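You operate a simulated robot arm through the tools that you are given. There is no shell and no other tool.

The job below is to be done with a simulated two-armed robot. You get a single attempt, and the scene is never put back.

JOB
Lift the soaked die out of the bath on to the raised rest.
Fine: switch the heater off first; the oil is at 45 C and the die's bar stands clear of it; shut the lid again; leave the other dies where they lie.

Only the result counts: the job must be done as asked and must still hold three seconds after the hand-in. Knocking over, shifting, dropping, spilling or breaking anything else fails it. Lids that push on must go on centred and level and be pressed home; caps that screw on are set level and turned clockwise until they are tight.

ROBOT AND FRAMES
Two 7-joint arms with two-finger parallel grippers on one trunk, on a base that moves. Base frame: it is fixed to the floor where the robot stands at the start and does not move with it; the origin is under the middle of the robot, x ahead of it, y to its left, z up. Units: m, rad, N and s.
The left shoulder is at the start at [0.05, 0.168, 1.107], the right one opposite. With the tool pointing down near the work surface each hand reaches from about 0.1 to 0.62 m from the robot's upright axis, wherever it stands, measured 20 degrees to its own side. Places, roughly: bath lid [2.1, 1.1, 1.1]; heater knob [2.2, 1.1, 1.1]; raised rest [2.4, 1.1, 1]; small die [2.25, 1, 0.5]. Payload 1.57 kg a hand.
The tool frame of a hand sits at the grasp point between the pads (the TCP): z along the fingers, y along the line on which they close. The tips reach 0.03 m beyond it. Largest opening 0.08 m; finger width 0.017, thickness 0.012; the body of the gripper, 0.04 by 0.082 m, starts 0.08 m behind the TCP.
Orientation is told as [roll, pitch, yaw] about the base's x, y, z axes, in that order, counted from this pose: with the fingers straight down and closing along the base's y, the tool's x points along the base's -x, its y along +y and its z along -z.

CONTROLS
- The arms move only by the tool nudge_tool. It takes "left_plan", "right_plan" or both (then of equal length, played together; a hand with none holds still); each is a list of rows, each a list of 3 entries, a list of its own where there are three numbers: the shift along the tool's x, y, z in m, then the turn, a rotation vector about the tool's x, y, z in rad, then the gripper command, from -1 (fully open) to 1 (shut), values between in proportion. In form: [[[x, y, z], [rx, ry, rz], fingers], ...]. A call has 1 to 20 rows; each row is the pose to reach, as a shift and turn from the pose commanded when the call began, along the tool's axes at that moment. A row lasts 0.2 s, in which the tool goes at most 0.05 m and 0.15 rad; a call with a longer step from one row to the next is refused whole, and so is a gripper value outside its range. Where a pose cannot be reached the arm comes as near as it can. A force on the tool above 50 N (or 10 N above the force at the start of the call, whichever is more), or a blocked arm, ends the call early, and 0.2 s more pass. Each finger travels about 0.045 m/s and halts on what it meets, pressing with about 41 N; the grip force reading is that of the motor and also rises with nothing between the fingers. The clock runs only during rows and for 0.2 s after the last one: add rows that repeat a pose to give the fingers time. It gives the time, the measured TCP pose, the force on the tool (base axes), the opening and the grip force at its end, in the units of the frame above (readings bear some noise), with the torque about the TCP (base axes, N m) and any sound that the robot's microphone picked up.
- Cameras (640 x 400 px; columns grow to the right, rows downward): "scene" is now at [0.1288, -0.0058, 1.3276]; the picture's right is [-0.05, -1.00, 0.00], its down [-0.49, 0.02, -0.87] and it looks along [0.87, -0.04, -0.49] (base axes); focal length 271 px, centre (320, 200). "left" rides on the left gripper at [0.072, 0.007, -0.122] in its tool frame; the picture's right is [-0.09, 1.00, 0.00], its down [-0.84, -0.08, -0.54] and it looks along [-0.54, -0.05, 0.84] (tool axes); focal length 238 px, centre (320, 200). "right" rides on the right gripper at [0.072, -0.007, -0.122] in its tool frame; the picture's right is [0.09, 1.00, 0.00], its down [-0.84, 0.08, -0.54] and it looks along [-0.54, 0.05, 0.84] (tool axes); focal length 238 px, centre (320, 200). There is no depth. A picture from a camera that has moved, and an enlarged one, comes with that camera's place and axes in the base frame and with its lens.
- grab_frame(camera): a new picture of that camera. It takes no simulated time.
- raise_lower(by): slides the trunk up (or, below 0, down) by that many m; the arms and the scene camera ride with it, the base frame stays. It gives what a move gives, with no picture.
- drive_base(legs): drives the robot by 1 to 6 legs, each [ahead, left, turn to the left] in m, m and rad, along the robot's own axes; the way and the turn of a leg run together, so that a leg with both is an arc; at most 1.5 m and 3.142 rad a leg. The arms and the cameras ride along, it lands a little off, and it stops where it bumps. It gives what a move gives.
- head_to(pan, tilt): turns the head with the scene camera to pan (to the left, within 1.396 rad either way) and tilt (down, from -0.506 to 1.204), counted from straight ahead of the robot. It gives what a move gives.
- zoom(camera, box): a new picture of the part [left, top, right, bottom] of that camera's present view, enlarged. It takes no simulated time.
- job_done(): hands the job in; it is judged then, once.

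Nothing tells you exact positions but the pictures and the camera data. Unless the task says otherwise, let go and move clear before handing in.

The tools are called as a command line: name --argument value ..., lists and objects as JSON in quotes. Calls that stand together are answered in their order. nudge_tool: Moves the arms, as the interface text tells. Its arguments: {"type":"object","properties":{"left_plan":{"type":"array","items":{"type":"array"}},"right_plan":{"type":"array","items":{"type":"array"}}},"required":[]} The other tools are called the same way: raise_lower (by) moves the trunk up or down; drive_base (legs) drives the base; head_to (pan, tilt) turns the head that bears the scene camera; grab_frame (camera) takes a picture; zoom (camera, box) takes an enlarged picture of a part of a camera's view; job_done () hands the job in.

At the start:

```text
t: 0.0
left_ee_pos: [0.3673, 0.1834, 1.2002]
left_tool_rot: [-0.001, -0.001, 0.0]
left_force: [-0.2, -0.4, -0.7]
left_moment: [0.0, -0.01, -0.01]
left_width: 0.0801
left_grasp_force: 0.0
right_ee_pos: [0.3862, -0.1419, 1.1533]
right_tool_rot: [-0.001, -0.001, 0.0]
right_force: [-0.5, 0.9, -0.6]
right_moment: [-0.01, 0.02, -0.02]
right_width: 0.0799
right_grasp_force: 0.1
trunk travel left (down, up): [-0.275, 0.168]
robot x, y, heading: [0.0005, 0.0038, 0.002]
head pan, tilt (commanded): [-0.049, 0.517]
```

scene: 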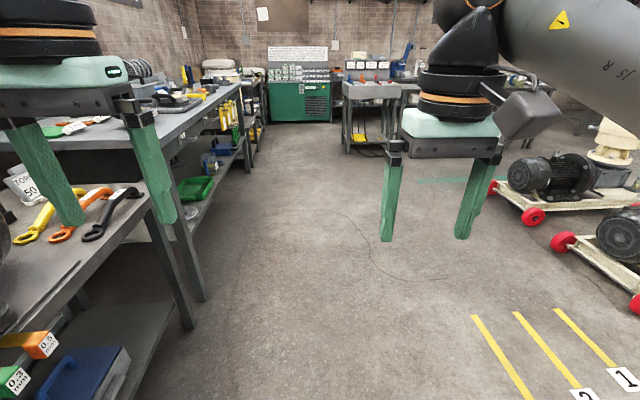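
right: 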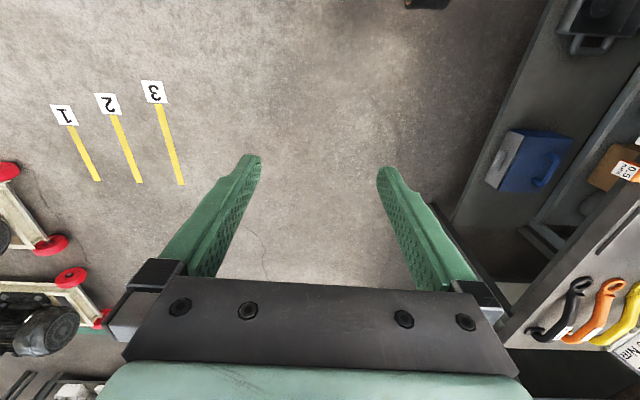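
left: 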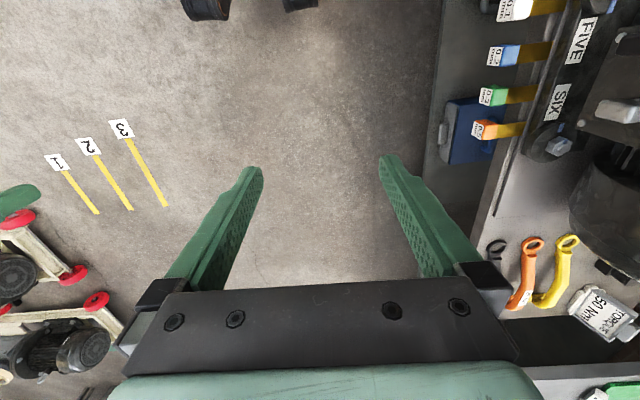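

I see a workshop with a long bench running along my left side; the bath should be further ahead at about [2.1, 1.1]. First I turn the head toward it for a closer look.

head_to --pan 0.48 --tilt 0.25

grab_frame --camera "scene"

```text
t: 0.9
left_ee_pos: [0.3681, 0.1836, 1.2003]
left_tool_rot: [-0.003, 0.001, 0.0]
left_force: [0.7, 0.3, -0.8]
left_moment: [-0.04, 0.03, 0.0]
left_width: 0.0799
left_grasp_force: 0.0
right_ee_pos: [0.387, -0.1405, 1.1524]
right_tool_rot: [0.0, 0.0, 0.0]
right_force: [0.0, 0.6, 0.7]
right_moment: [-0.01, 0.02, -0.02]
right_width: 0.0798
right_grasp_force: 0.0
trunk travel left (down, up): [-0.275, 0.168]
robot x, y, heading: [0.0015, 0.0002, -0.005]
head pan, tilt (commanded): [0.48, 0.25]
```

```text
taken
camera scene: at [0.1212, 0.0417, 1.3523], right [0.46, -0.89, 0.0], down [-0.22, -0.11, -0.97], along [0.86, 0.45, -0.25], focal length 271 px, centre (320, 200)
```

scene: 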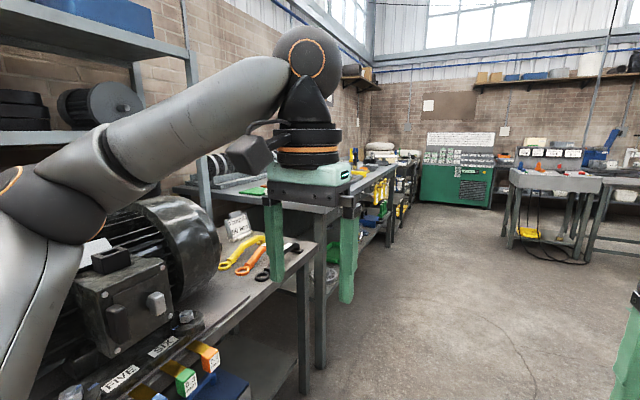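

The left arm hides the spot where the bath should be. I zoom on that area before I drive.

zoom --camera "scene" --box '[170, 120, 430, 290]'

zoom --camera "scene" --box '[480, 100, 640, 260]'

```text
2.35 times, centred on (300, 205) of scene
camera zoom: at [0.1212, 0.0417, 1.3523], right [0.46, -0.89, 0.0], down [-0.22, -0.11, -0.97], along [0.86, 0.45, -0.25], focal length 638 px, centre (367, 188)
```

zoom: 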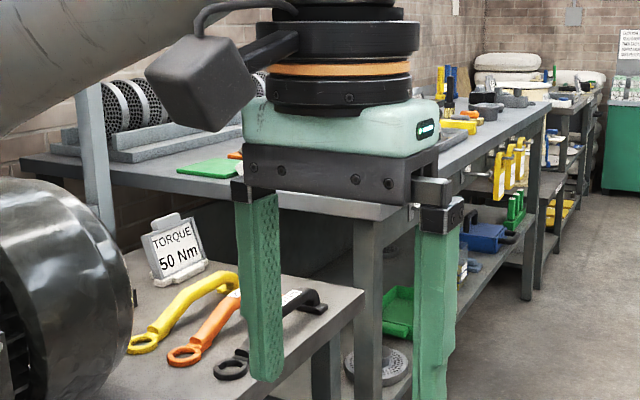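

```text
2.50 times, centred on (560, 180) of scene
camera zoom: at [0.1212, 0.0417, 1.3523], right [0.46, -0.89, 0.0], down [-0.22, -0.11, -0.97], along [0.86, 0.45, -0.25], focal length 677 px, centre (-280, 250)
```

zoom: 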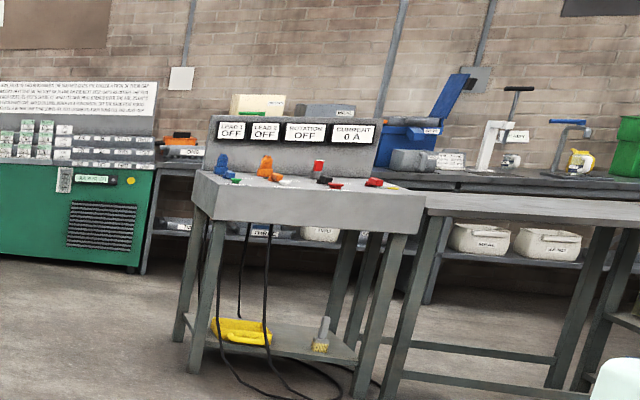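

The bath must be on the second bench past the left gripper. I drive ahead through the clear aisle and look left from there.

drive_base --legs '[[1.2, -0.1, 0]]'

head_to --pan 0.85 --tilt 0.35

grab_frame --camera "scene"

```text
t: 7.0
left_ee_pos: [1.5663, 0.0694, 1.1988]
left_tool_rot: [-0.002, 0.0, -0.017]
left_force: [0.0, -0.2, 0.4]
left_moment: [0.0, 0.01, -0.02]
left_width: 0.08
left_grasp_force: 0.0
right_ee_pos: [1.5809, -0.2566, 1.1524]
right_tool_rot: [0.0, 0.001, -0.015]
right_force: [-0.3, -0.1, -0.1]
right_moment: [0.02, -0.02, 0.02]
right_width: 0.0798
right_grasp_force: 0.0
trunk travel left (down, up): [-0.275, 0.168]
robot x, y, heading: [1.1983, -0.1084, -0.02]
head pan, tilt (commanded): [0.48, 0.25]
```

```text
t: 7.9
left_ee_pos: [1.5663, 0.068, 1.1998]
left_tool_rot: [-0.003, 0.0, -0.017]
left_force: [0.3, -0.6, 0.0]
left_moment: [0.0, 0.0, -0.01]
left_width: 0.0802
left_grasp_force: 0.1
right_ee_pos: [1.5809, -0.2553, 1.1535]
right_tool_rot: [0.0, -0.002, -0.016]
right_force: [0.1, 0.0, 0.7]
right_moment: [0.01, 0.01, 0.01]
right_width: 0.0802
right_grasp_force: 0.1
trunk travel left (down, up): [-0.275, 0.168]
robot x, y, heading: [1.1975, -0.1103, -0.016]
head pan, tilt (commanded): [0.85, 0.351]
```

```text
taken
camera scene: at [1.2975, -0.0422, 1.3429], right [0.74, -0.67, 0.0], down [-0.23, -0.25, -0.94], along [0.63, 0.7, -0.34], focal length 271 px, centre (320, 200)
```

scene: 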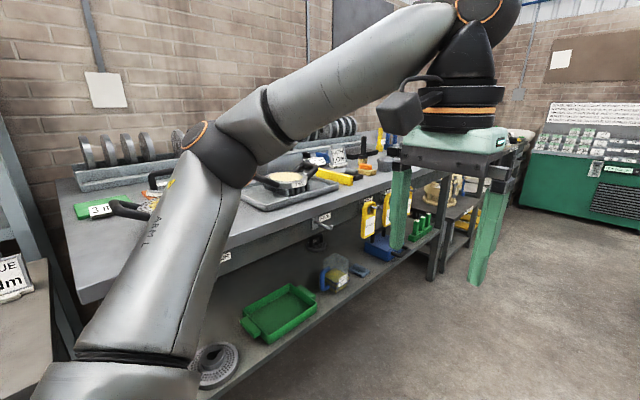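

The second bench holds several items, including what looks like a round pot on a tray. I drive on to x≈2.2 and turn to face the bench from a distance.

drive_base --legs '[[1.0, 0.0, 0], [0, 0, 1.5868]]'

head_to --pan 0.0 --tilt 0.4

grab_frame --camera "scene"

```text
t: 17.0
left_ee_pos: [2.0276, 0.2413, 1.1995]
left_tool_rot: [-0.002, 0.001, 1.562]
left_force: [0.0, -0.4, -0.3]
left_moment: [-0.01, 0.0, 0.0]
left_width: 0.08
left_grasp_force: 0.1
right_ee_pos: [2.3543, 0.2553, 1.1532]
right_tool_rot: [-0.002, 0.0, 1.561]
right_force: [0.1, 0.0, 0.0]
right_moment: [0.0, -0.02, -0.02]
right_width: 0.0797
right_grasp_force: 0.1
trunk travel left (down, up): [-0.275, 0.168]
robot x, y, heading: [2.2069, -0.1302, 1.562]
head pan, tilt (commanded): [0.85, 0.351]
```

```text
t: 18.1
left_ee_pos: [2.028, 0.2416, 1.1988]
left_tool_rot: [-0.001, 0.0, 1.562]
left_force: [-0.7, -0.4, -0.4]
left_moment: [0.02, 0.0, -0.03]
left_width: 0.0798
left_grasp_force: 0.1
right_ee_pos: [2.3525, 0.2559, 1.1539]
right_tool_rot: [0.001, 0.0, 1.56]
right_force: [-1.2, 0.5, -1.2]
right_moment: [-0.01, -0.01, 0.04]
right_width: 0.08
right_grasp_force: 0.1
trunk travel left (down, up): [-0.275, 0.168]
robot x, y, heading: [2.2096, -0.1272, 1.56]
head pan, tilt (commanded): [0.0, 0.4]
```

```text
taken
camera scene: at [2.2078, 0.0031, 1.3383], right [1.0, -0.01, 0.0], down [0.0, -0.39, -0.92], along [0.01, 0.92, -0.39], focal length 271 px, centre (320, 200)
```

scene: 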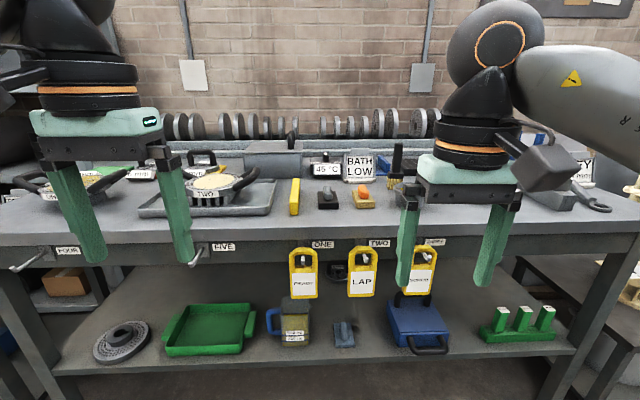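

zoom --camera "scene" --box '[130, 110, 330, 235]'

zoom --camera "scene" --box '[270, 110, 470, 235]'

zoom --camera "scene" --box '[0, 110, 200, 235]'

zoom --camera "scene" --box '[440, 110, 640, 235]'

zoom --camera "scene" --box '[80, 230, 336, 390]'

zoom --camera "scene" --box '[314, 230, 570, 390]'

```text
3.20 times, centred on (230, 172) of scene
camera zoom: at [2.2078, 0.0031, 1.3383], right [1.0, -0.01, 0.0], down [0.0, -0.39, -0.92], along [0.01, 0.92, -0.39], focal length 867 px, centre (608, 288)
```

zoom: 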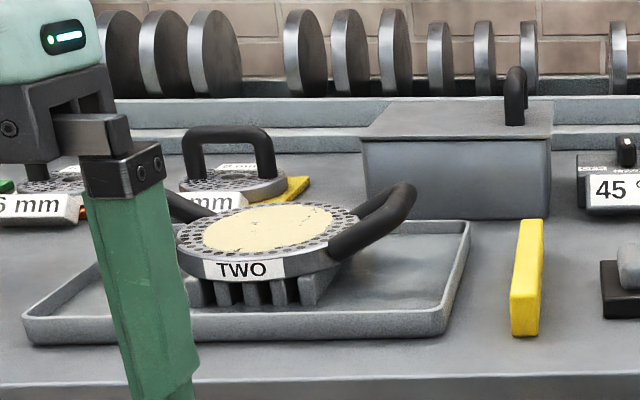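

```text
3.20 times, centred on (370, 172) of scene
camera zoom: at [2.2078, 0.0031, 1.3383], right [1.0, -0.01, 0.0], down [0.0, -0.39, -0.92], along [0.01, 0.92, -0.39], focal length 867 px, centre (160, 288)
```

zoom: 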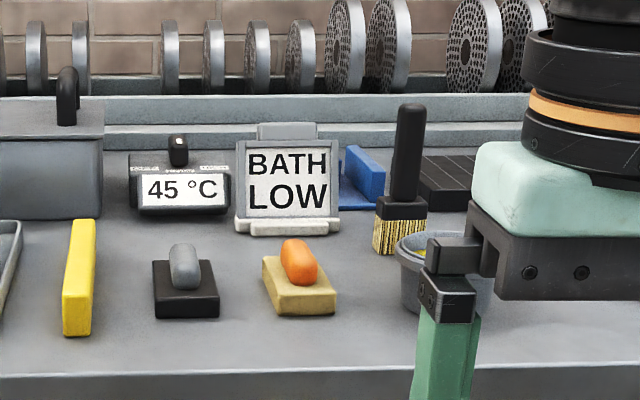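

```text
3.20 times, centred on (100, 172) of scene
camera zoom: at [2.2078, 0.0031, 1.3383], right [1.0, -0.01, 0.0], down [0.0, -0.39, -0.92], along [0.01, 0.92, -0.39], focal length 867 px, centre (1024, 288)
```

zoom: 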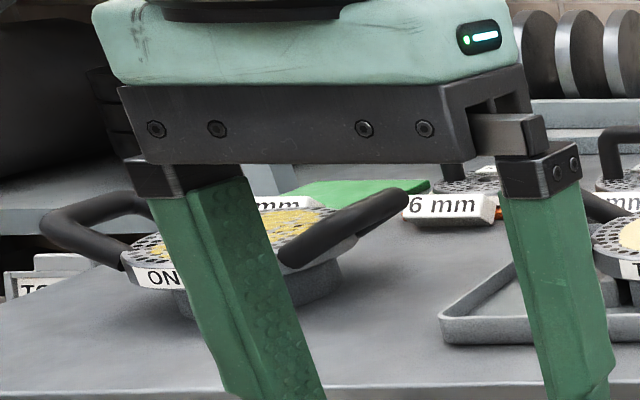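

```text
3.20 times, centred on (540, 172) of scene
camera zoom: at [2.2078, 0.0031, 1.3383], right [1.0, -0.01, 0.0], down [0.0, -0.39, -0.92], along [0.01, 0.92, -0.39], focal length 867 px, centre (-384, 288)
```

zoom: 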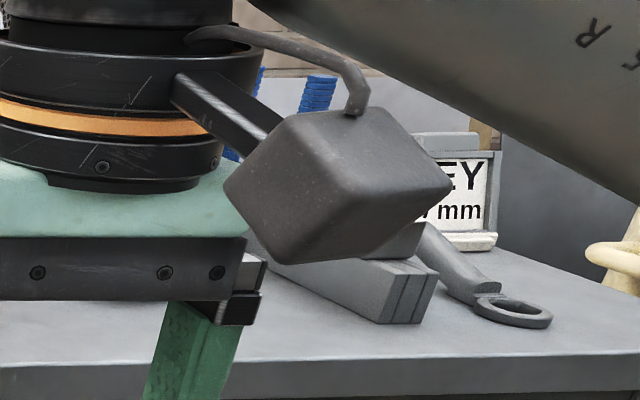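

```text
2.50 times, centred on (208, 310) of scene
camera zoom: at [2.2078, 0.0031, 1.3383], right [1.0, -0.01, 0.0], down [0.0, -0.39, -0.92], along [0.01, 0.92, -0.39], focal length 677 px, centre (600, -75)
```

zoom: 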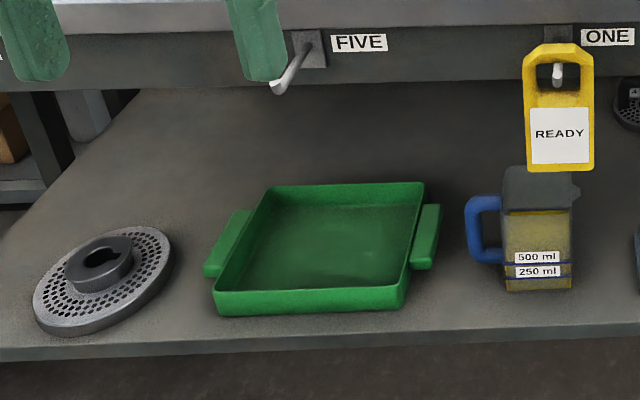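

```text
2.50 times, centred on (442, 310) of scene
camera zoom: at [2.2078, 0.0031, 1.3383], right [1.0, -0.01, 0.0], down [0.0, -0.39, -0.92], along [0.01, 0.92, -0.39], focal length 677 px, centre (15, -75)
```

zoom: 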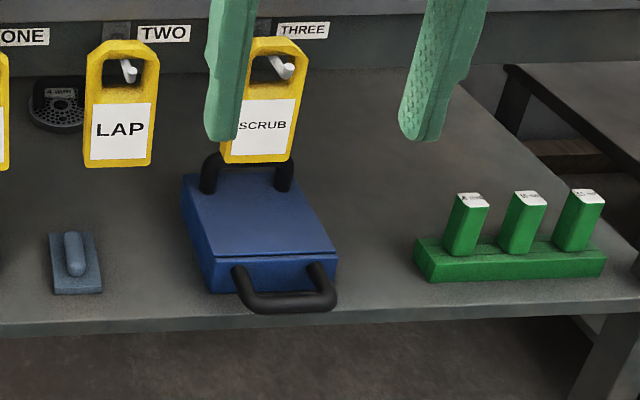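

I now see the bath (grey box with a lid and a black arch handle), the "45 °C" control with a knob on top, and a dark slatted stand at the right that is probably the raised rest. I go 0.3 m closer and take more pictures.

drive_base --legs '[[0.3, 0.0, 0.008]]'

grab_frame --camera "scene"

grab_frame --camera "left"

grab_frame --camera "right"

```text
t: 20.2
left_ee_pos: [2.0246, 0.5366, 1.1988]
left_tool_rot: [-0.002, 0.0, 1.573]
left_force: [-0.3, 0.0, -0.6]
left_moment: [-0.01, -0.01, 0.01]
left_width: 0.0801
left_grasp_force: 0.0
right_ee_pos: [2.3503, 0.5556, 1.153]
right_tool_rot: [0.0, 0.0, 1.573]
right_force: [-0.3, -0.1, 0.5]
right_moment: [0.01, 0.0, 0.0]
right_width: 0.0804
right_grasp_force: 0.0
trunk travel left (down, up): [-0.275, 0.168]
robot x, y, heading: [2.2127, 0.172, 1.572]
head pan, tilt (commanded): [0.0, 0.4]
```

```text
taken
camera scene: at [2.2075, 0.3018, 1.3382], right [1.0, 0.0, 0.0], down [0.0, -0.39, -0.92], along [0.0, 0.92, -0.39], focal length 271 px, centre (320, 200)
```

scene: 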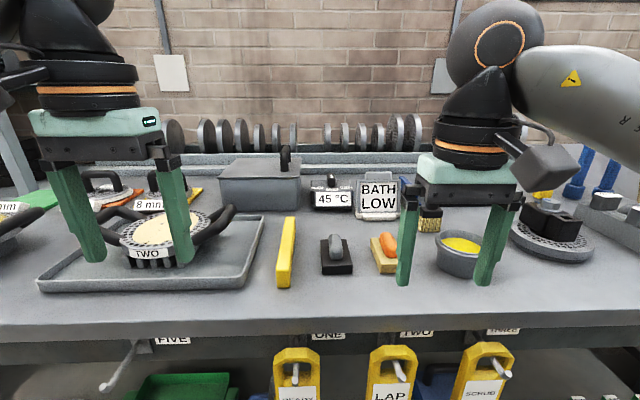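

```text
taken
camera left: at [2.0177, 0.4662, 1.322], right [-1.0, 0.09, 0.0], down [0.07, 0.84, 0.54], along [0.05, 0.54, -0.84], focal length 238 px, centre (320, 200)
```

left: 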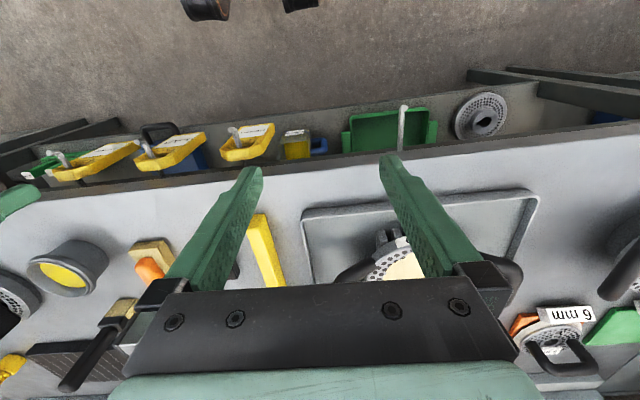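

```text
taken
camera right: at [2.357, 0.4848, 1.2752], right [-1.0, -0.09, 0.0], down [-0.08, 0.84, 0.54], along [-0.05, 0.54, -0.84], focal length 238 px, centre (320, 200)
```

right: 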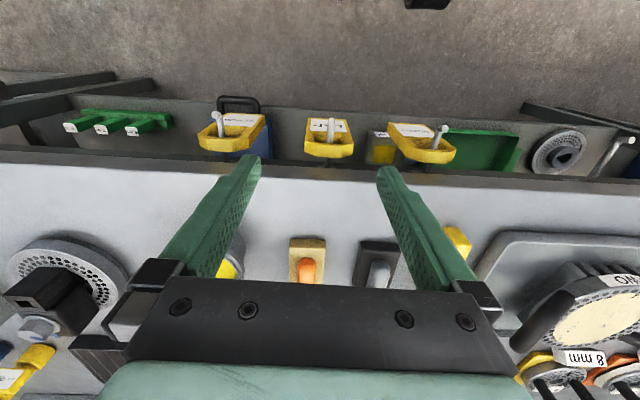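

Triangulating from the two frames, the bench top is at z≈1.00 with its front edge at y≈0.61; the bath spans about x 1.93–2.15, y 1.00–1.25, with its lid at z≈1.10 and the handle near its right edge. I raise the trunk for reach and a better view, then look down to see how much room the base has.

raise_lower --by 0.16

head_to --pan 0.0 --tilt 1.2

grab_frame --camera "scene"

head_to --pan 0.0 --tilt 0.6

grab_frame --camera "scene"

```text
t: 22.0
left_ee_pos: [2.0245, 0.5372, 1.359]
left_tool_rot: [-0.001, -0.001, 1.573]
left_force: [-0.1, 0.0, 1.5]
left_moment: [-0.01, 0.03, 0.01]
left_width: 0.0802
left_grasp_force: 0.1
right_ee_pos: [2.3494, 0.5565, 1.3132]
right_tool_rot: [0.0, 0.001, 1.572]
right_force: [-0.1, 0.3, 0.3]
right_moment: [-0.02, 0.03, 0.01]
right_width: 0.0798
right_grasp_force: 0.1
trunk travel left (down, up): [-0.435, 0.008]
robot x, y, heading: [2.2085, 0.1668, 1.572]
head pan, tilt (commanded): [0.0, 0.4]
```

```text
t: 23.1
left_ee_pos: [2.0252, 0.5369, 1.3594]
left_tool_rot: [-0.002, 0.0, 1.572]
left_force: [0.2, -0.4, -1.2]
left_moment: [-0.01, 0.03, 0.01]
left_width: 0.08
left_grasp_force: 0.1
right_ee_pos: [2.3497, 0.5558, 1.3133]
right_tool_rot: [0.001, 0.001, 1.574]
right_force: [-0.1, 0.0, 0.1]
right_moment: [-0.02, -0.02, 0.01]
right_width: 0.0804
right_grasp_force: 0.0
trunk travel left (down, up): [-0.435, 0.008]
robot x, y, heading: [2.2097, 0.1673, 1.569]
head pan, tilt (commanded): [0.0, 1.201]
```

```text
taken
camera scene: at [2.2076, 0.2645, 1.4355], right [1.0, 0.0, 0.0], down [0.0, -0.93, -0.36], along [0.0, 0.36, -0.93], focal length 271 px, centre (320, 200)
```

scene: 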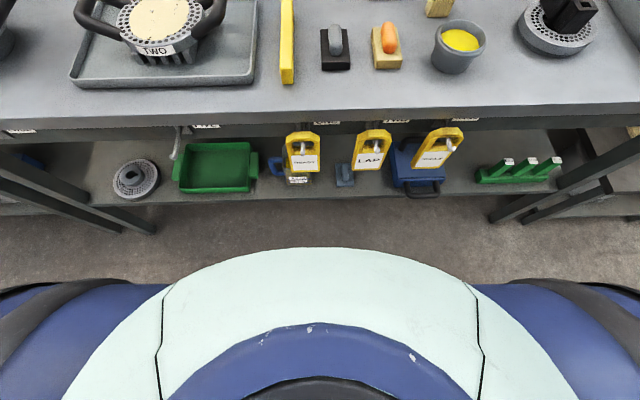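

```text
t: 24.1
left_ee_pos: [2.0258, 0.5375, 1.3591]
left_tool_rot: [-0.002, -0.001, 1.573]
left_force: [0.6, 0.0, 0.3]
left_moment: [-0.02, 0.0, 0.03]
left_width: 0.08
left_grasp_force: 0.0
right_ee_pos: [2.3496, 0.5567, 1.3141]
right_tool_rot: [0.001, -0.001, 1.572]
right_force: [-1.0, -1.4, -0.6]
right_moment: [-0.02, -0.03, -0.01]
right_width: 0.0798
right_grasp_force: 0.1
trunk travel left (down, up): [-0.435, 0.008]
robot x, y, heading: [2.2135, 0.1717, 1.573]
head pan, tilt (commanded): [0.0, 0.6]
```

```text
taken
camera scene: at [2.2075, 0.297, 1.48], right [1.0, 0.0, 0.0], down [0.0, -0.57, -0.82], along [0.0, 0.82, -0.57], focal length 271 px, centre (320, 200)
```

scene: 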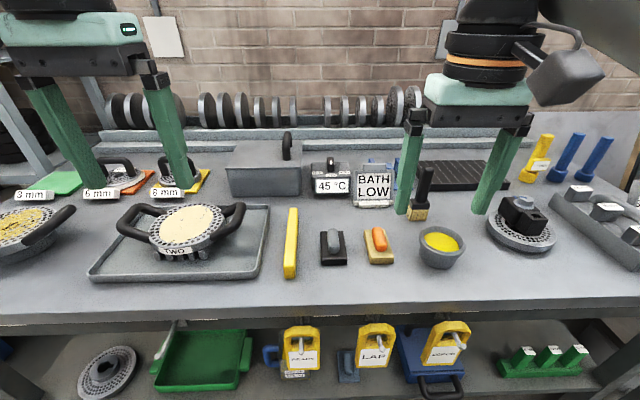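

I have a cleaner view now: bath, heater box with a knob on top, the BATH LOW card, and a dark slatted rest at the back right. I zoom in on each.

zoom --camera "scene" --box '[210, 115, 410, 240]'

zoom --camera "scene" --box '[350, 115, 550, 240]'

zoom --camera "scene" --box '[270, 120, 370, 182]'

```text
3.20 times, centred on (310, 178) of scene
camera zoom: at [2.2075, 0.297, 1.48], right [1.0, 0.0, 0.0], down [0.0, -0.57, -0.82], along [0.0, 0.82, -0.57], focal length 867 px, centre (352, 272)
```

zoom: 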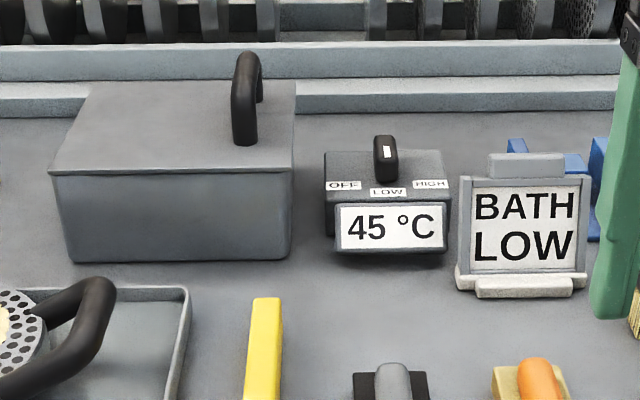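

```text
3.20 times, centred on (450, 178) of scene
camera zoom: at [2.2075, 0.297, 1.48], right [1.0, 0.0, 0.0], down [0.0, -0.57, -0.82], along [0.0, 0.82, -0.57], focal length 867 px, centre (-96, 272)
```

zoom: 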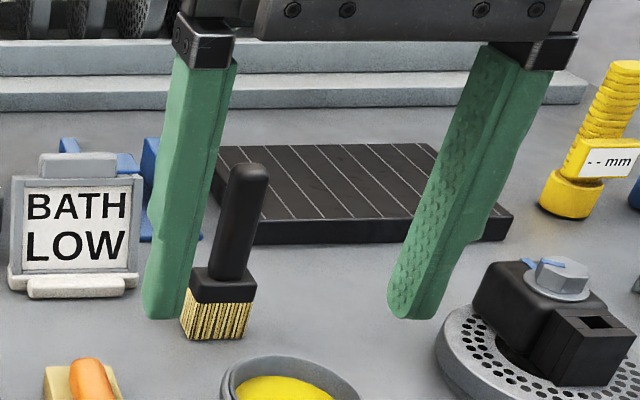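

```text
6.40 times, centred on (320, 151) of scene
camera zoom: at [2.2075, 0.297, 1.48], right [1.0, 0.0, 0.0], down [0.0, -0.57, -0.82], along [0.0, 0.82, -0.57], focal length 1734 px, centre (320, 514)
```

zoom: 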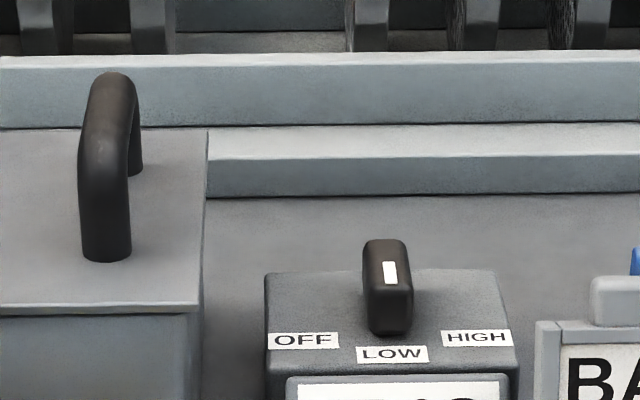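

The knob is a bar pointing at LOW (toward me), and OFF is to the left, so it needs turning clockwise as seen from above. The lid handle is an arch running along y near the lid's right edge, so the hinge is probably on the left. I move closer in small steps.

drive_base --legs '[[0.15, 0.0, 0.0]]'

head_to --pan 0.0 --tilt 1.2

grab_frame --camera "scene"

```text
t: 25.5
left_ee_pos: [2.0239, 0.6872, 1.3595]
left_tool_rot: [0.0, 0.001, 1.574]
left_force: [-0.2, 0.7, 0.9]
left_moment: [-0.01, -0.02, 0.03]
left_width: 0.08
left_grasp_force: 0.0
right_ee_pos: [2.35, 0.7073, 1.3145]
right_tool_rot: [0.0, 0.001, 1.573]
right_force: [0.3, -0.3, -0.2]
right_moment: [-0.01, 0.03, -0.02]
right_width: 0.0798
right_grasp_force: 0.0
trunk travel left (down, up): [-0.435, 0.008]
robot x, y, heading: [2.2098, 0.3201, 1.571]
head pan, tilt (commanded): [0.0, 0.6]
```

```text
t: 26.5
left_ee_pos: [2.025, 0.6873, 1.3597]
left_tool_rot: [-0.002, 0.001, 1.573]
left_force: [-1.0, -0.6, 0.5]
left_moment: [-0.01, 0.01, 0.01]
left_width: 0.0802
left_grasp_force: 0.0
right_ee_pos: [2.349, 0.7062, 1.3144]
right_tool_rot: [0.001, 0.0, 1.572]
right_force: [-0.4, 0.0, -0.7]
right_moment: [0.01, 0.02, 0.0]
right_width: 0.0799
right_grasp_force: 0.2
trunk travel left (down, up): [-0.435, 0.008]
robot x, y, heading: [2.2089, 0.3209, 1.571]
head pan, tilt (commanded): [0.0, 1.201]
```

```text
taken
camera scene: at [2.2072, 0.4144, 1.4355], right [1.0, 0.0, 0.0], down [0.0, -0.93, -0.36], along [0.0, 0.36, -0.93], focal length 271 px, centre (320, 200)
```

scene: 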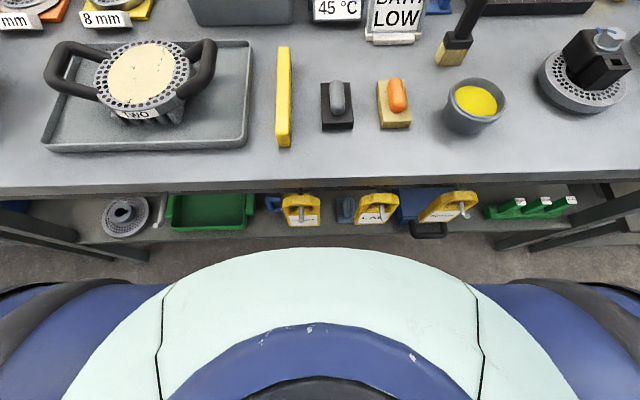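

The chest must not touch the hanging tags under the bench edge (y≈0.6). I tilt the left hand so its camera looks straight down and can show the gap between chest and bench.

nudge_tool --left_plan '[[[0, 0, 0], [0, 0.145, 0], -1], [[0, 0, 0], [0, 0.29, 0], -1], [[0, 0, 0], [0, 0.435, 0], -1], [[0, 0, 0], [0, 0.571, 0], -1], [[0, 0, 0], [0, 0.571, 0], -1]]'

grab_frame --camera "left"

```text
t: 27.7
left_ee_pos: [2.026, 0.6709, 1.3243]
left_tool_rot: [-0.003, 0.57, 1.573]
left_force: [-0.3, -0.2, 0.0]
left_moment: [0.0, 0.07, 0.01]
left_width: 0.0802
left_grasp_force: 0.1
left hand out of reach, approached as far as the arm can: row 3, 4, 5
right_ee_pos: [2.3509, 0.705, 1.3125]
right_tool_rot: [0.002, -0.002, 1.573]
right_force: [-0.2, -0.9, 0.5]
right_moment: [0.02, 0.03, 0.01]
right_width: 0.08
right_grasp_force: 0.0
trunk travel left (down, up): [-0.435, 0.008]
robot x, y, heading: [2.2088, 0.321, 1.57]
head pan, tilt (commanded): [0.0, 1.201]
```

```text
taken
camera left: at [2.0192, 0.6763, 1.4664], right [-1.0, 0.08, -0.05], down [0.08, 1.0, 0.01], along [0.05, 0.0, -1.0], focal length 238 px, centre (320, 200)
```

left: 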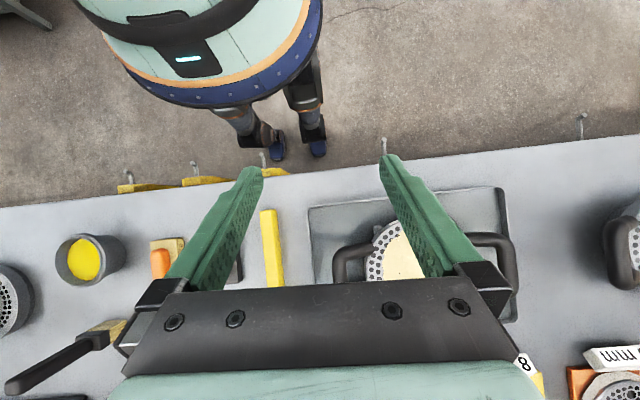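

The chest front is about 0.18 m ahead of the robot's axis and the hook tips are near y≈0.56, so I can only creep about 4 cm closer. I level the left hand again, move the right hand aside, and look for the real raised rest; there is a blue thing behind the BATH LOW card near x≈2.45.

nudge_tool --left_plan '[[[0, 0, 0], [0, -0.14, 0], -1], [[0, 0, 0], [0, -0.28, 0], -1], [[0, 0, 0], [0, -0.42, 0], -1], [[0, 0, 0], [0, -0.571, 0], -1]]' --right_plan '[[[0, -0.045, 0], [0, 0, 0], -1], [[0, -0.09, 0], [0, 0, 0], -1], [[0, -0.135, 0], [0, 0, 0], -1], [[0, -0.17, 0], [0, 0, 0], -1]]'

head_to --pan -0.1 --tilt 0.7

grab_frame --camera "scene"

zoom --camera "scene" --box '[290, 90, 490, 215]'

```text
refused: row 4 steps farther than a row can; nothing moved
```

```text
t: 28.7
left_ee_pos: [2.0255, 0.6718, 1.3245]
left_tool_rot: [-0.004, 0.57, 1.572]
left_force: [0.0, -1.0, 0.7]
left_moment: [-0.01, 0.04, -0.01]
left_width: 0.0803
left_grasp_force: 0.1
right_ee_pos: [2.3493, 0.7053, 1.3128]
right_tool_rot: [0.0, 0.0, 1.572]
right_force: [-0.3, 0.7, -0.6]
right_moment: [0.0, 0.01, 0.0]
right_width: 0.0801
right_grasp_force: 0.0
trunk travel left (down, up): [-0.435, 0.008]
robot x, y, heading: [2.2093, 0.3193, 1.57]
head pan, tilt (commanded): [-0.099, 0.7]
```

```text
taken
camera scene: at [2.2156, 0.4428, 1.4714], right [1.0, -0.1, 0.0], down [-0.06, -0.64, -0.76], along [0.07, 0.76, -0.64], focal length 271 px, centre (320, 200)
```

scene: 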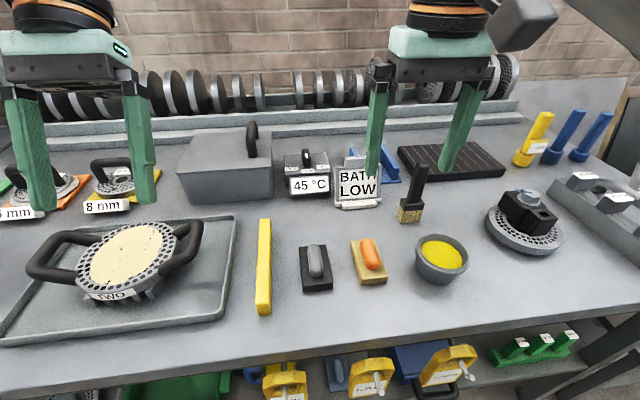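

```text
3.20 times, centred on (390, 152) of scene
camera zoom: at [2.2156, 0.4428, 1.4714], right [1.0, -0.1, 0.0], down [-0.06, -0.64, -0.76], along [0.07, 0.76, -0.64], focal length 867 px, centre (96, 352)
```

zoom: 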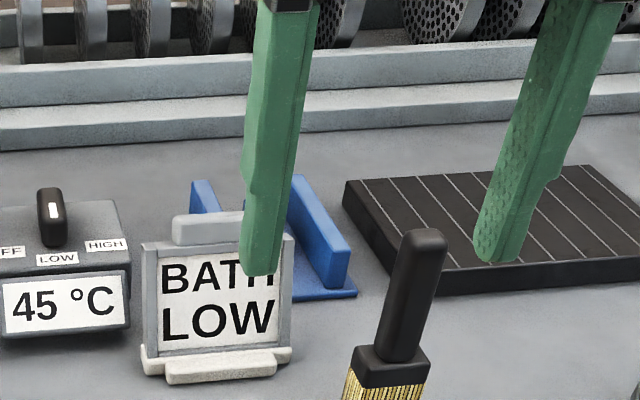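

The blue piece behind the card, two raised rails on a plate near [2.44, 1.14], is very likely the raised rest. I level the left hand and move the right hand out of view with steps within the limits.

nudge_tool --left_plan '[[[0, 0, 0], [0, -0.14, 0], -1], [[0, 0, 0], [0, -0.28, 0], -1], [[0, 0, 0], [0, -0.42, 0], -1], [[0, 0, 0], [0, -0.56, 0], -1], [[0, 0, 0], [0, -0.571, 0], -1]]' --right_plan '[[[0, -0.045, 0], [0, 0, 0], -1], [[0, -0.09, 0], [0, 0, 0], -1], [[0, -0.135, 0], [0, 0, 0], -1], [[0, -0.17, 0], [0, 0, 0], -1], [[0, -0.2, 0], [0, 0, 0], -1]]'

zoom --camera "scene" --box '[290, 90, 490, 215]'

zoom --camera "scene" --box '[330, 130, 430, 192]'

zoom --camera "scene" --box '[160, 90, 360, 215]'

```text
t: 29.9
left_ee_pos: [2.0284, 0.672, 1.3253]
left_tool_rot: [-0.001, -0.001, 1.574]
left_force: [0.7, 0.3, 0.6]
left_moment: [-0.04, 0.0, -0.04]
left_width: 0.0799
left_grasp_force: 0.0
right_ee_pos: [2.5518, 0.7073, 1.3122]
right_tool_rot: [0.001, 0.001, 1.575]
right_force: [0.1, -0.5, 0.3]
right_moment: [-0.01, 0.03, -0.02]
right_width: 0.0798
right_grasp_force: 0.0
trunk travel left (down, up): [-0.435, 0.008]
robot x, y, heading: [2.2089, 0.3217, 1.576]
head pan, tilt (commanded): [-0.099, 0.7]
```

```text
3.20 times, centred on (390, 152) of scene
camera zoom: at [2.2165, 0.4428, 1.4715], right [1.0, -0.1, 0.0], down [-0.06, -0.64, -0.76], along [0.07, 0.76, -0.64], focal length 867 px, centre (96, 352)
```

zoom: 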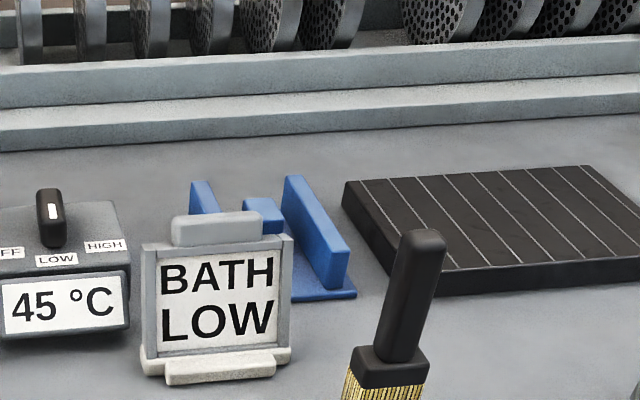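

```text
6.40 times, centred on (380, 161) of scene
camera zoom: at [2.2165, 0.4428, 1.4715], right [1.0, -0.1, 0.0], down [-0.06, -0.64, -0.76], along [0.07, 0.76, -0.64], focal length 1734 px, centre (-64, 450)
```

zoom: 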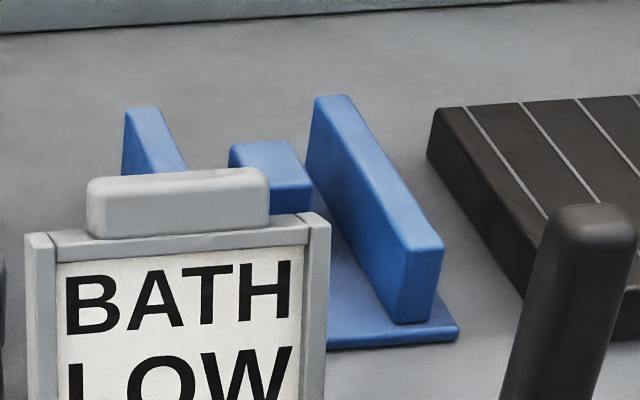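

```text
3.20 times, centred on (260, 152) of scene
camera zoom: at [2.2165, 0.4428, 1.4715], right [1.0, -0.1, 0.0], down [-0.06, -0.64, -0.76], along [0.07, 0.76, -0.64], focal length 867 px, centre (512, 352)
```

zoom: 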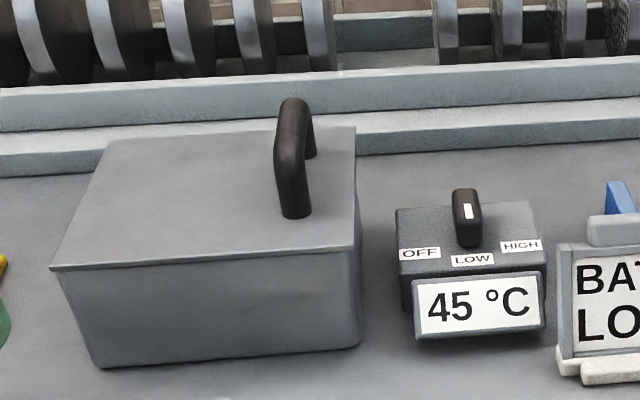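

The blue rest (two rails and a low block between them) sits right behind the BATH LOW card, matching the given place. I creep 3.5 cm closer and check the remaining clearance to the tags' hooks.

drive_base --legs '[[0.035, 0.0, 0.0]]'

nudge_tool --left_plan '[[[0.02, 0, 0.03], [0, 0.14, 0], -1], [[0.04, 0, 0.06], [0, 0.28, 0], -1], [[0.06, 0, 0.06], [0, 0.42, 0], -1], [[0.08, 0, 0.06], [0, 0.56, 0], -1], [[0.08, 0, 0.06], [0, 0.56, 0], -1]]'

grab_frame --camera "left"

head_to --pan 0.0 --tilt 1.2

grab_frame --camera "scene"

```text
t: 30.7
left_ee_pos: [2.027, 0.7071, 1.3231]
left_tool_rot: [-0.001, 0.001, 1.573]
left_force: [-0.4, 0.7, -0.2]
left_moment: [-0.02, 0.0, -0.01]
left_width: 0.0799
left_grasp_force: 0.1
right_ee_pos: [2.5502, 0.7442, 1.3121]
right_tool_rot: [-0.001, 0.001, 1.572]
right_force: [-0.3, 0.3, 0.1]
right_moment: [-0.01, 0.03, -0.02]
right_width: 0.0801
right_grasp_force: 0.1
trunk travel left (down, up): [-0.435, 0.008]
robot x, y, heading: [2.2094, 0.3555, 1.575]
head pan, tilt (commanded): [-0.099, 0.7]
```

```text
t: 31.9
left_ee_pos: [2.0268, 0.6256, 1.2646]
left_tool_rot: [-0.002, 0.56, 1.573]
left_force: [0.8, 0.5, -1.2]
left_moment: [-0.01, 0.02, -0.05]
left_width: 0.0797
left_grasp_force: 0.1
right_ee_pos: [2.5506, 0.7434, 1.3126]
right_tool_rot: [0.0, 0.0, 1.572]
right_force: [-0.5, 0.2, -0.2]
right_moment: [-0.02, 0.0, -0.03]
right_width: 0.0801
right_grasp_force: 0.1
trunk travel left (down, up): [-0.435, 0.008]
robot x, y, heading: [2.2076, 0.3562, 1.572]
head pan, tilt (commanded): [-0.099, 0.7]
```

```text
taken
camera left: at [2.019, 0.6297, 1.4067], right [-1.0, 0.08, -0.05], down [0.07, 1.0, 0.01], along [0.05, 0.01, -1.0], focal length 238 px, centre (320, 200)
```

left: 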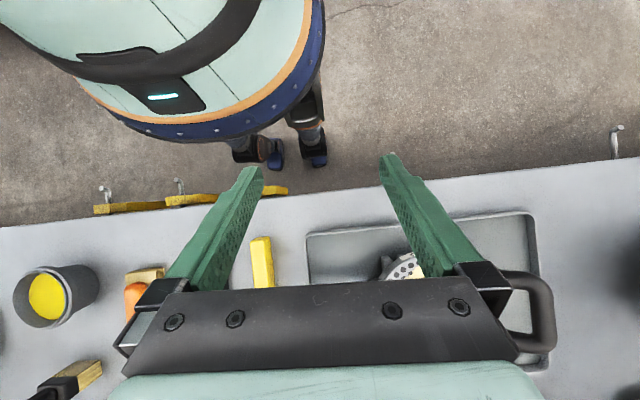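

```text
t: 32.9
left_ee_pos: [2.0274, 0.6257, 1.2651]
left_tool_rot: [-0.003, 0.56, 1.573]
left_force: [0.1, -0.7, 0.6]
left_moment: [-0.03, -0.01, 0.03]
left_width: 0.08
left_grasp_force: 0.1
right_ee_pos: [2.5498, 0.7437, 1.313]
right_tool_rot: [-0.001, -0.001, 1.572]
right_force: [-0.2, 0.2, -0.6]
right_moment: [-0.03, 0.01, 0.01]
right_width: 0.0799
right_grasp_force: 0.0
trunk travel left (down, up): [-0.435, 0.008]
robot x, y, heading: [2.2074, 0.3542, 1.576]
head pan, tilt (commanded): [0.0, 1.201]
```

```text
taken
camera scene: at [2.2071, 0.4494, 1.4355], right [1.0, 0.0, 0.0], down [0.0, -0.93, -0.36], along [0.0, 0.36, -0.93], focal length 271 px, centre (320, 200)
```

scene: 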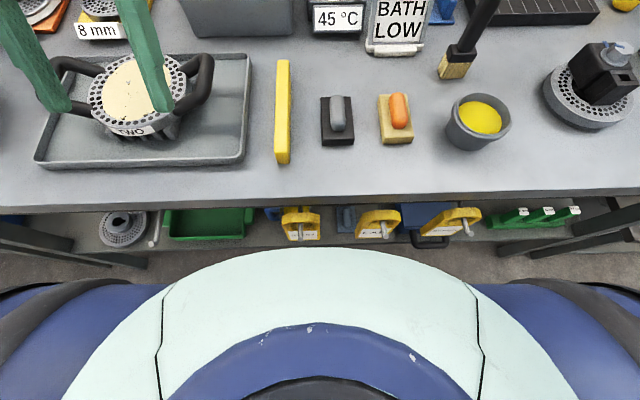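

The chest still has about 5 cm to the bench edge and hooks. Now I test how far the left arm reaches with the fingers tilted forward about 40°, staying high above everything.

nudge_tool --left_plan '[[[-0.016, -0.011, -0.0205], [0, -0.14, 0], -1], [[-0.032, -0.022, -0.041], [0, -0.28, 0], -1], [[-0.048, -0.033, -0.0615], [0, -0.42, 0], -1], [[-0.064, -0.044, -0.082], [0, -0.56, 0], -1], [[-0.08, -0.055, -0.1025], [0, -0.7, 0], -1], [[-0.096, -0.066, -0.123], [0, -0.84, 0], -1], [[-0.112, -0.077, -0.1435], [0, -0.98, 0], -1], [[-0.128, -0.088, -0.164], [0, -1.12, 0], -1], [[-0.144, -0.1, -0.1846], [0, -1.26, 0], -1], [[-0.144, -0.1, -0.1846], [0, -1.26, 0], -1]]'

grab_frame --camera "left"

head_to --pan 0.0 --tilt 0.65

grab_frame --camera "scene"

```text
t: 35.0
left_ee_pos: [2.1254, 0.8456, 1.3441]
left_tool_rot: [-0.003, -0.702, 1.576]
left_force: [1.0, -0.1, 1.1]
left_moment: [0.0, 0.02, -0.01]
left_width: 0.0799
left_grasp_force: 0.0
right_ee_pos: [2.5496, 0.744, 1.3127]
right_tool_rot: [0.0, 0.0, 1.572]
right_force: [0.7, -0.1, -0.6]
right_moment: [0.01, -0.03, 0.0]
right_width: 0.0799
right_grasp_force: 0.0
trunk travel left (down, up): [-0.435, 0.008]
robot x, y, heading: [2.2085, 0.3535, 1.569]
head pan, tilt (commanded): [0.0, 1.201]
```

```text
taken
camera left: at [2.1195, 0.7125, 1.391], right [-1.0, 0.07, 0.06], down [0.07, 0.29, 0.95], along [0.05, 0.95, -0.29], focal length 238 px, centre (320, 200)
```

left: 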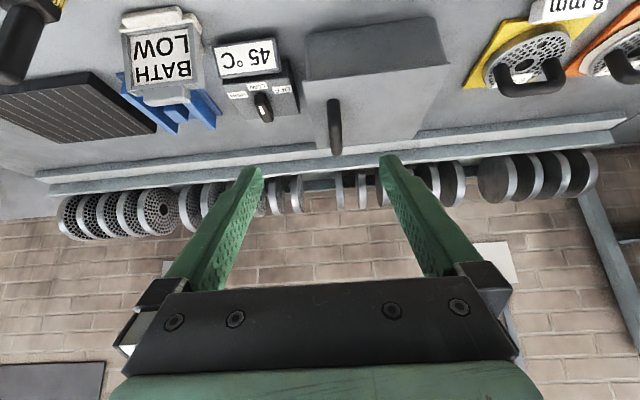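

```text
t: 36.0
left_ee_pos: [2.1254, 0.8464, 1.3435]
left_tool_rot: [-0.004, -0.7, 1.577]
left_force: [0.3, -0.4, 0.1]
left_moment: [0.03, 0.0, 0.01]
left_width: 0.08
left_grasp_force: 0.0
right_ee_pos: [2.55, 0.7439, 1.313]
right_tool_rot: [0.0, -0.001, 1.572]
right_force: [-0.4, 0.2, 0.5]
right_moment: [0.0, 0.0, 0.01]
right_width: 0.0797
right_grasp_force: 0.1
trunk travel left (down, up): [-0.435, 0.008]
robot x, y, heading: [2.2077, 0.3543, 1.572]
head pan, tilt (commanded): [0.0, 0.649]
```

```text
taken
camera scene: at [2.207, 0.4803, 1.4758], right [1.0, 0.0, 0.0], down [0.0, -0.61, -0.8], along [0.0, 0.8, -0.61], focal length 271 px, centre (320, 200)
```

scene: 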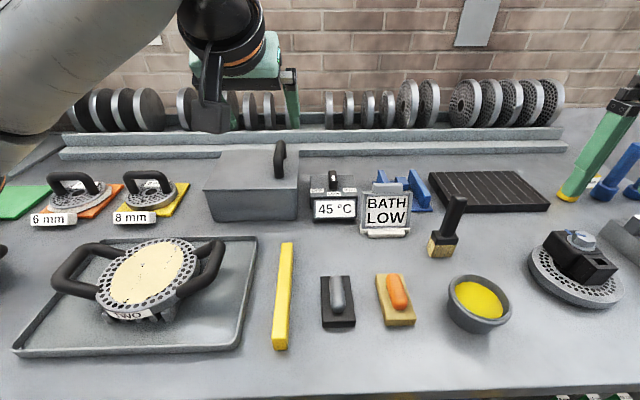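

The tilted reach works so far. I bring the left hand toward a point above and in front of the knob, still high.

nudge_tool --left_plan '[[[-0.011, -0.02, 0.031], [0, 0, 0], -1], [[-0.022, -0.04, 0.062], [0, 0, 0], -1], [[-0.033, -0.06, 0.093], [0, 0, 0], -1], [[-0.044, -0.08, 0.124], [0, 0, 0], -1], [[-0.055, -0.1, 0.155], [0, 0, 0], -1], [[-0.0657, -0.118, 0.186], [0, 0, 0], -1], [[-0.0657, -0.118, 0.186], [0, 0, 0], -0.3], [[-0.0657, -0.118, 0.186], [0, 0, 0], -0.3]]'

grab_frame --camera "left"

grab_frame --camera "scene"

```text
t: 37.8
left_ee_pos: [2.2446, 1.0176, 1.2449]
left_tool_rot: [-0.002, -0.701, 1.573]
left_force: [0.0, -0.9, 0.3]
left_moment: [0.0, -0.01, 0.0]
left_width: 0.0518
left_grasp_force: 0.1
right_ee_pos: [2.5517, 0.7435, 1.312]
right_tool_rot: [0.001, -0.001, 1.572]
right_force: [0.3, 0.0, 0.2]
right_moment: [0.02, -0.01, -0.02]
right_width: 0.0799
right_grasp_force: 0.1
trunk travel left (down, up): [-0.435, 0.008]
robot x, y, heading: [2.2095, 0.3572, 1.575]
head pan, tilt (commanded): [0.0, 0.649]
```

```text
taken
camera left: at [2.2383, 0.8844, 1.2924], right [-1.0, 0.07, 0.06], down [0.07, 0.29, 0.95], along [0.05, 0.95, -0.29], focal length 238 px, centre (320, 200)
```

left: 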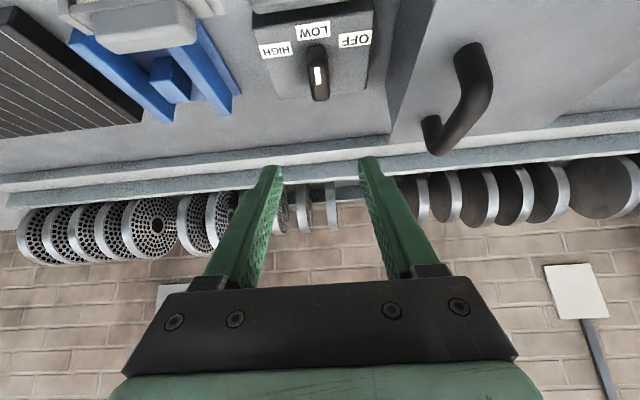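

```text
taken
camera scene: at [2.2074, 0.4803, 1.4758], right [1.0, 0.0, 0.0], down [0.0, -0.6, -0.8], along [0.0, 0.8, -0.6], focal length 271 px, centre (320, 200)
```

scene: 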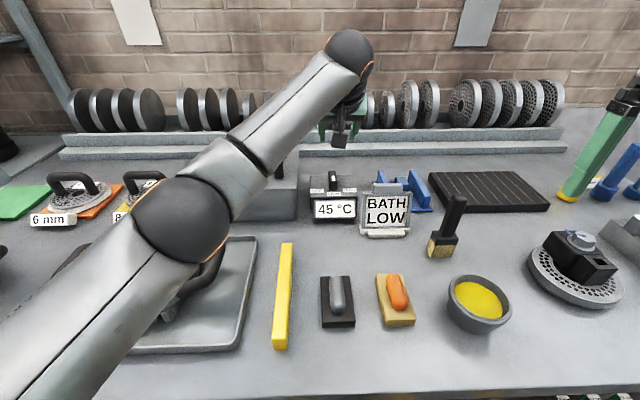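

The reach is good and the left camera sees the knob close up. I zoom in on it and on the rest.

zoom --camera "left" --box '[240, 0, 400, 100]'

zoom --camera "left" --box '[60, 20, 260, 145]'

zoom --camera "left" --box '[370, 20, 570, 145]'

```text
4.00 times, centred on (320, 50) of left
camera zoom: at [2.2383, 0.8844, 1.2924], right [-1.0, 0.07, 0.06], down [0.07, 0.29, 0.95], along [0.05, 0.95, -0.29], focal length 953 px, centre (320, 800)
```

zoom: 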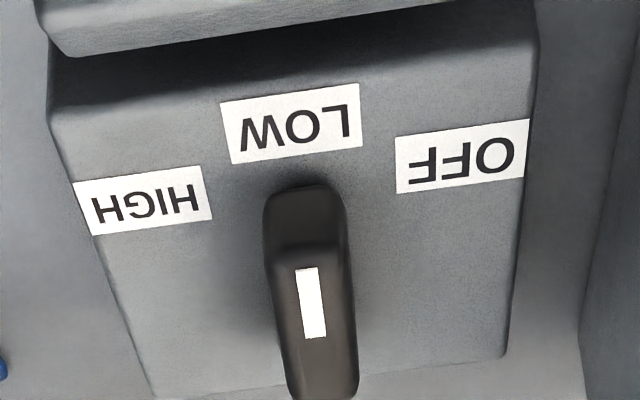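

```text
3.20 times, centred on (160, 82) of left
camera zoom: at [2.2383, 0.8844, 1.2924], right [-1.0, 0.07, 0.06], down [0.07, 0.29, 0.95], along [0.05, 0.95, -0.29], focal length 763 px, centre (832, 576)
```

zoom: 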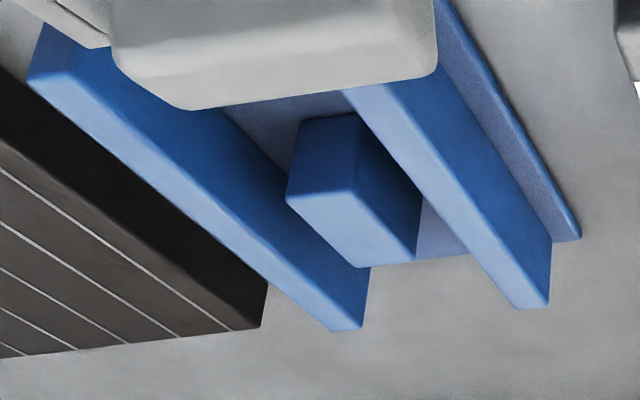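

```text
3.20 times, centred on (470, 82) of left
camera zoom: at [2.2383, 0.8844, 1.2924], right [-1.0, 0.07, 0.06], down [0.07, 0.29, 0.95], along [0.05, 0.95, -0.29], focal length 763 px, centre (-160, 576)
```

zoom: 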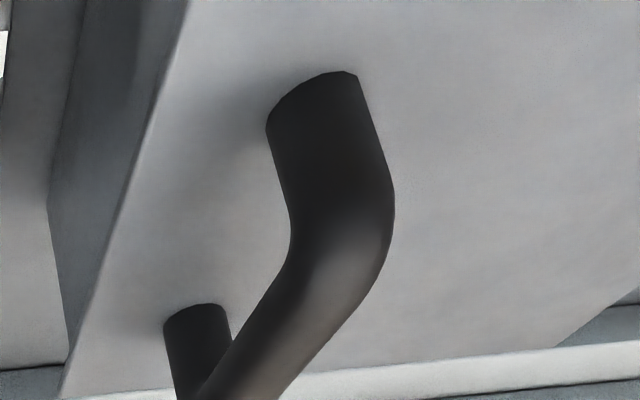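

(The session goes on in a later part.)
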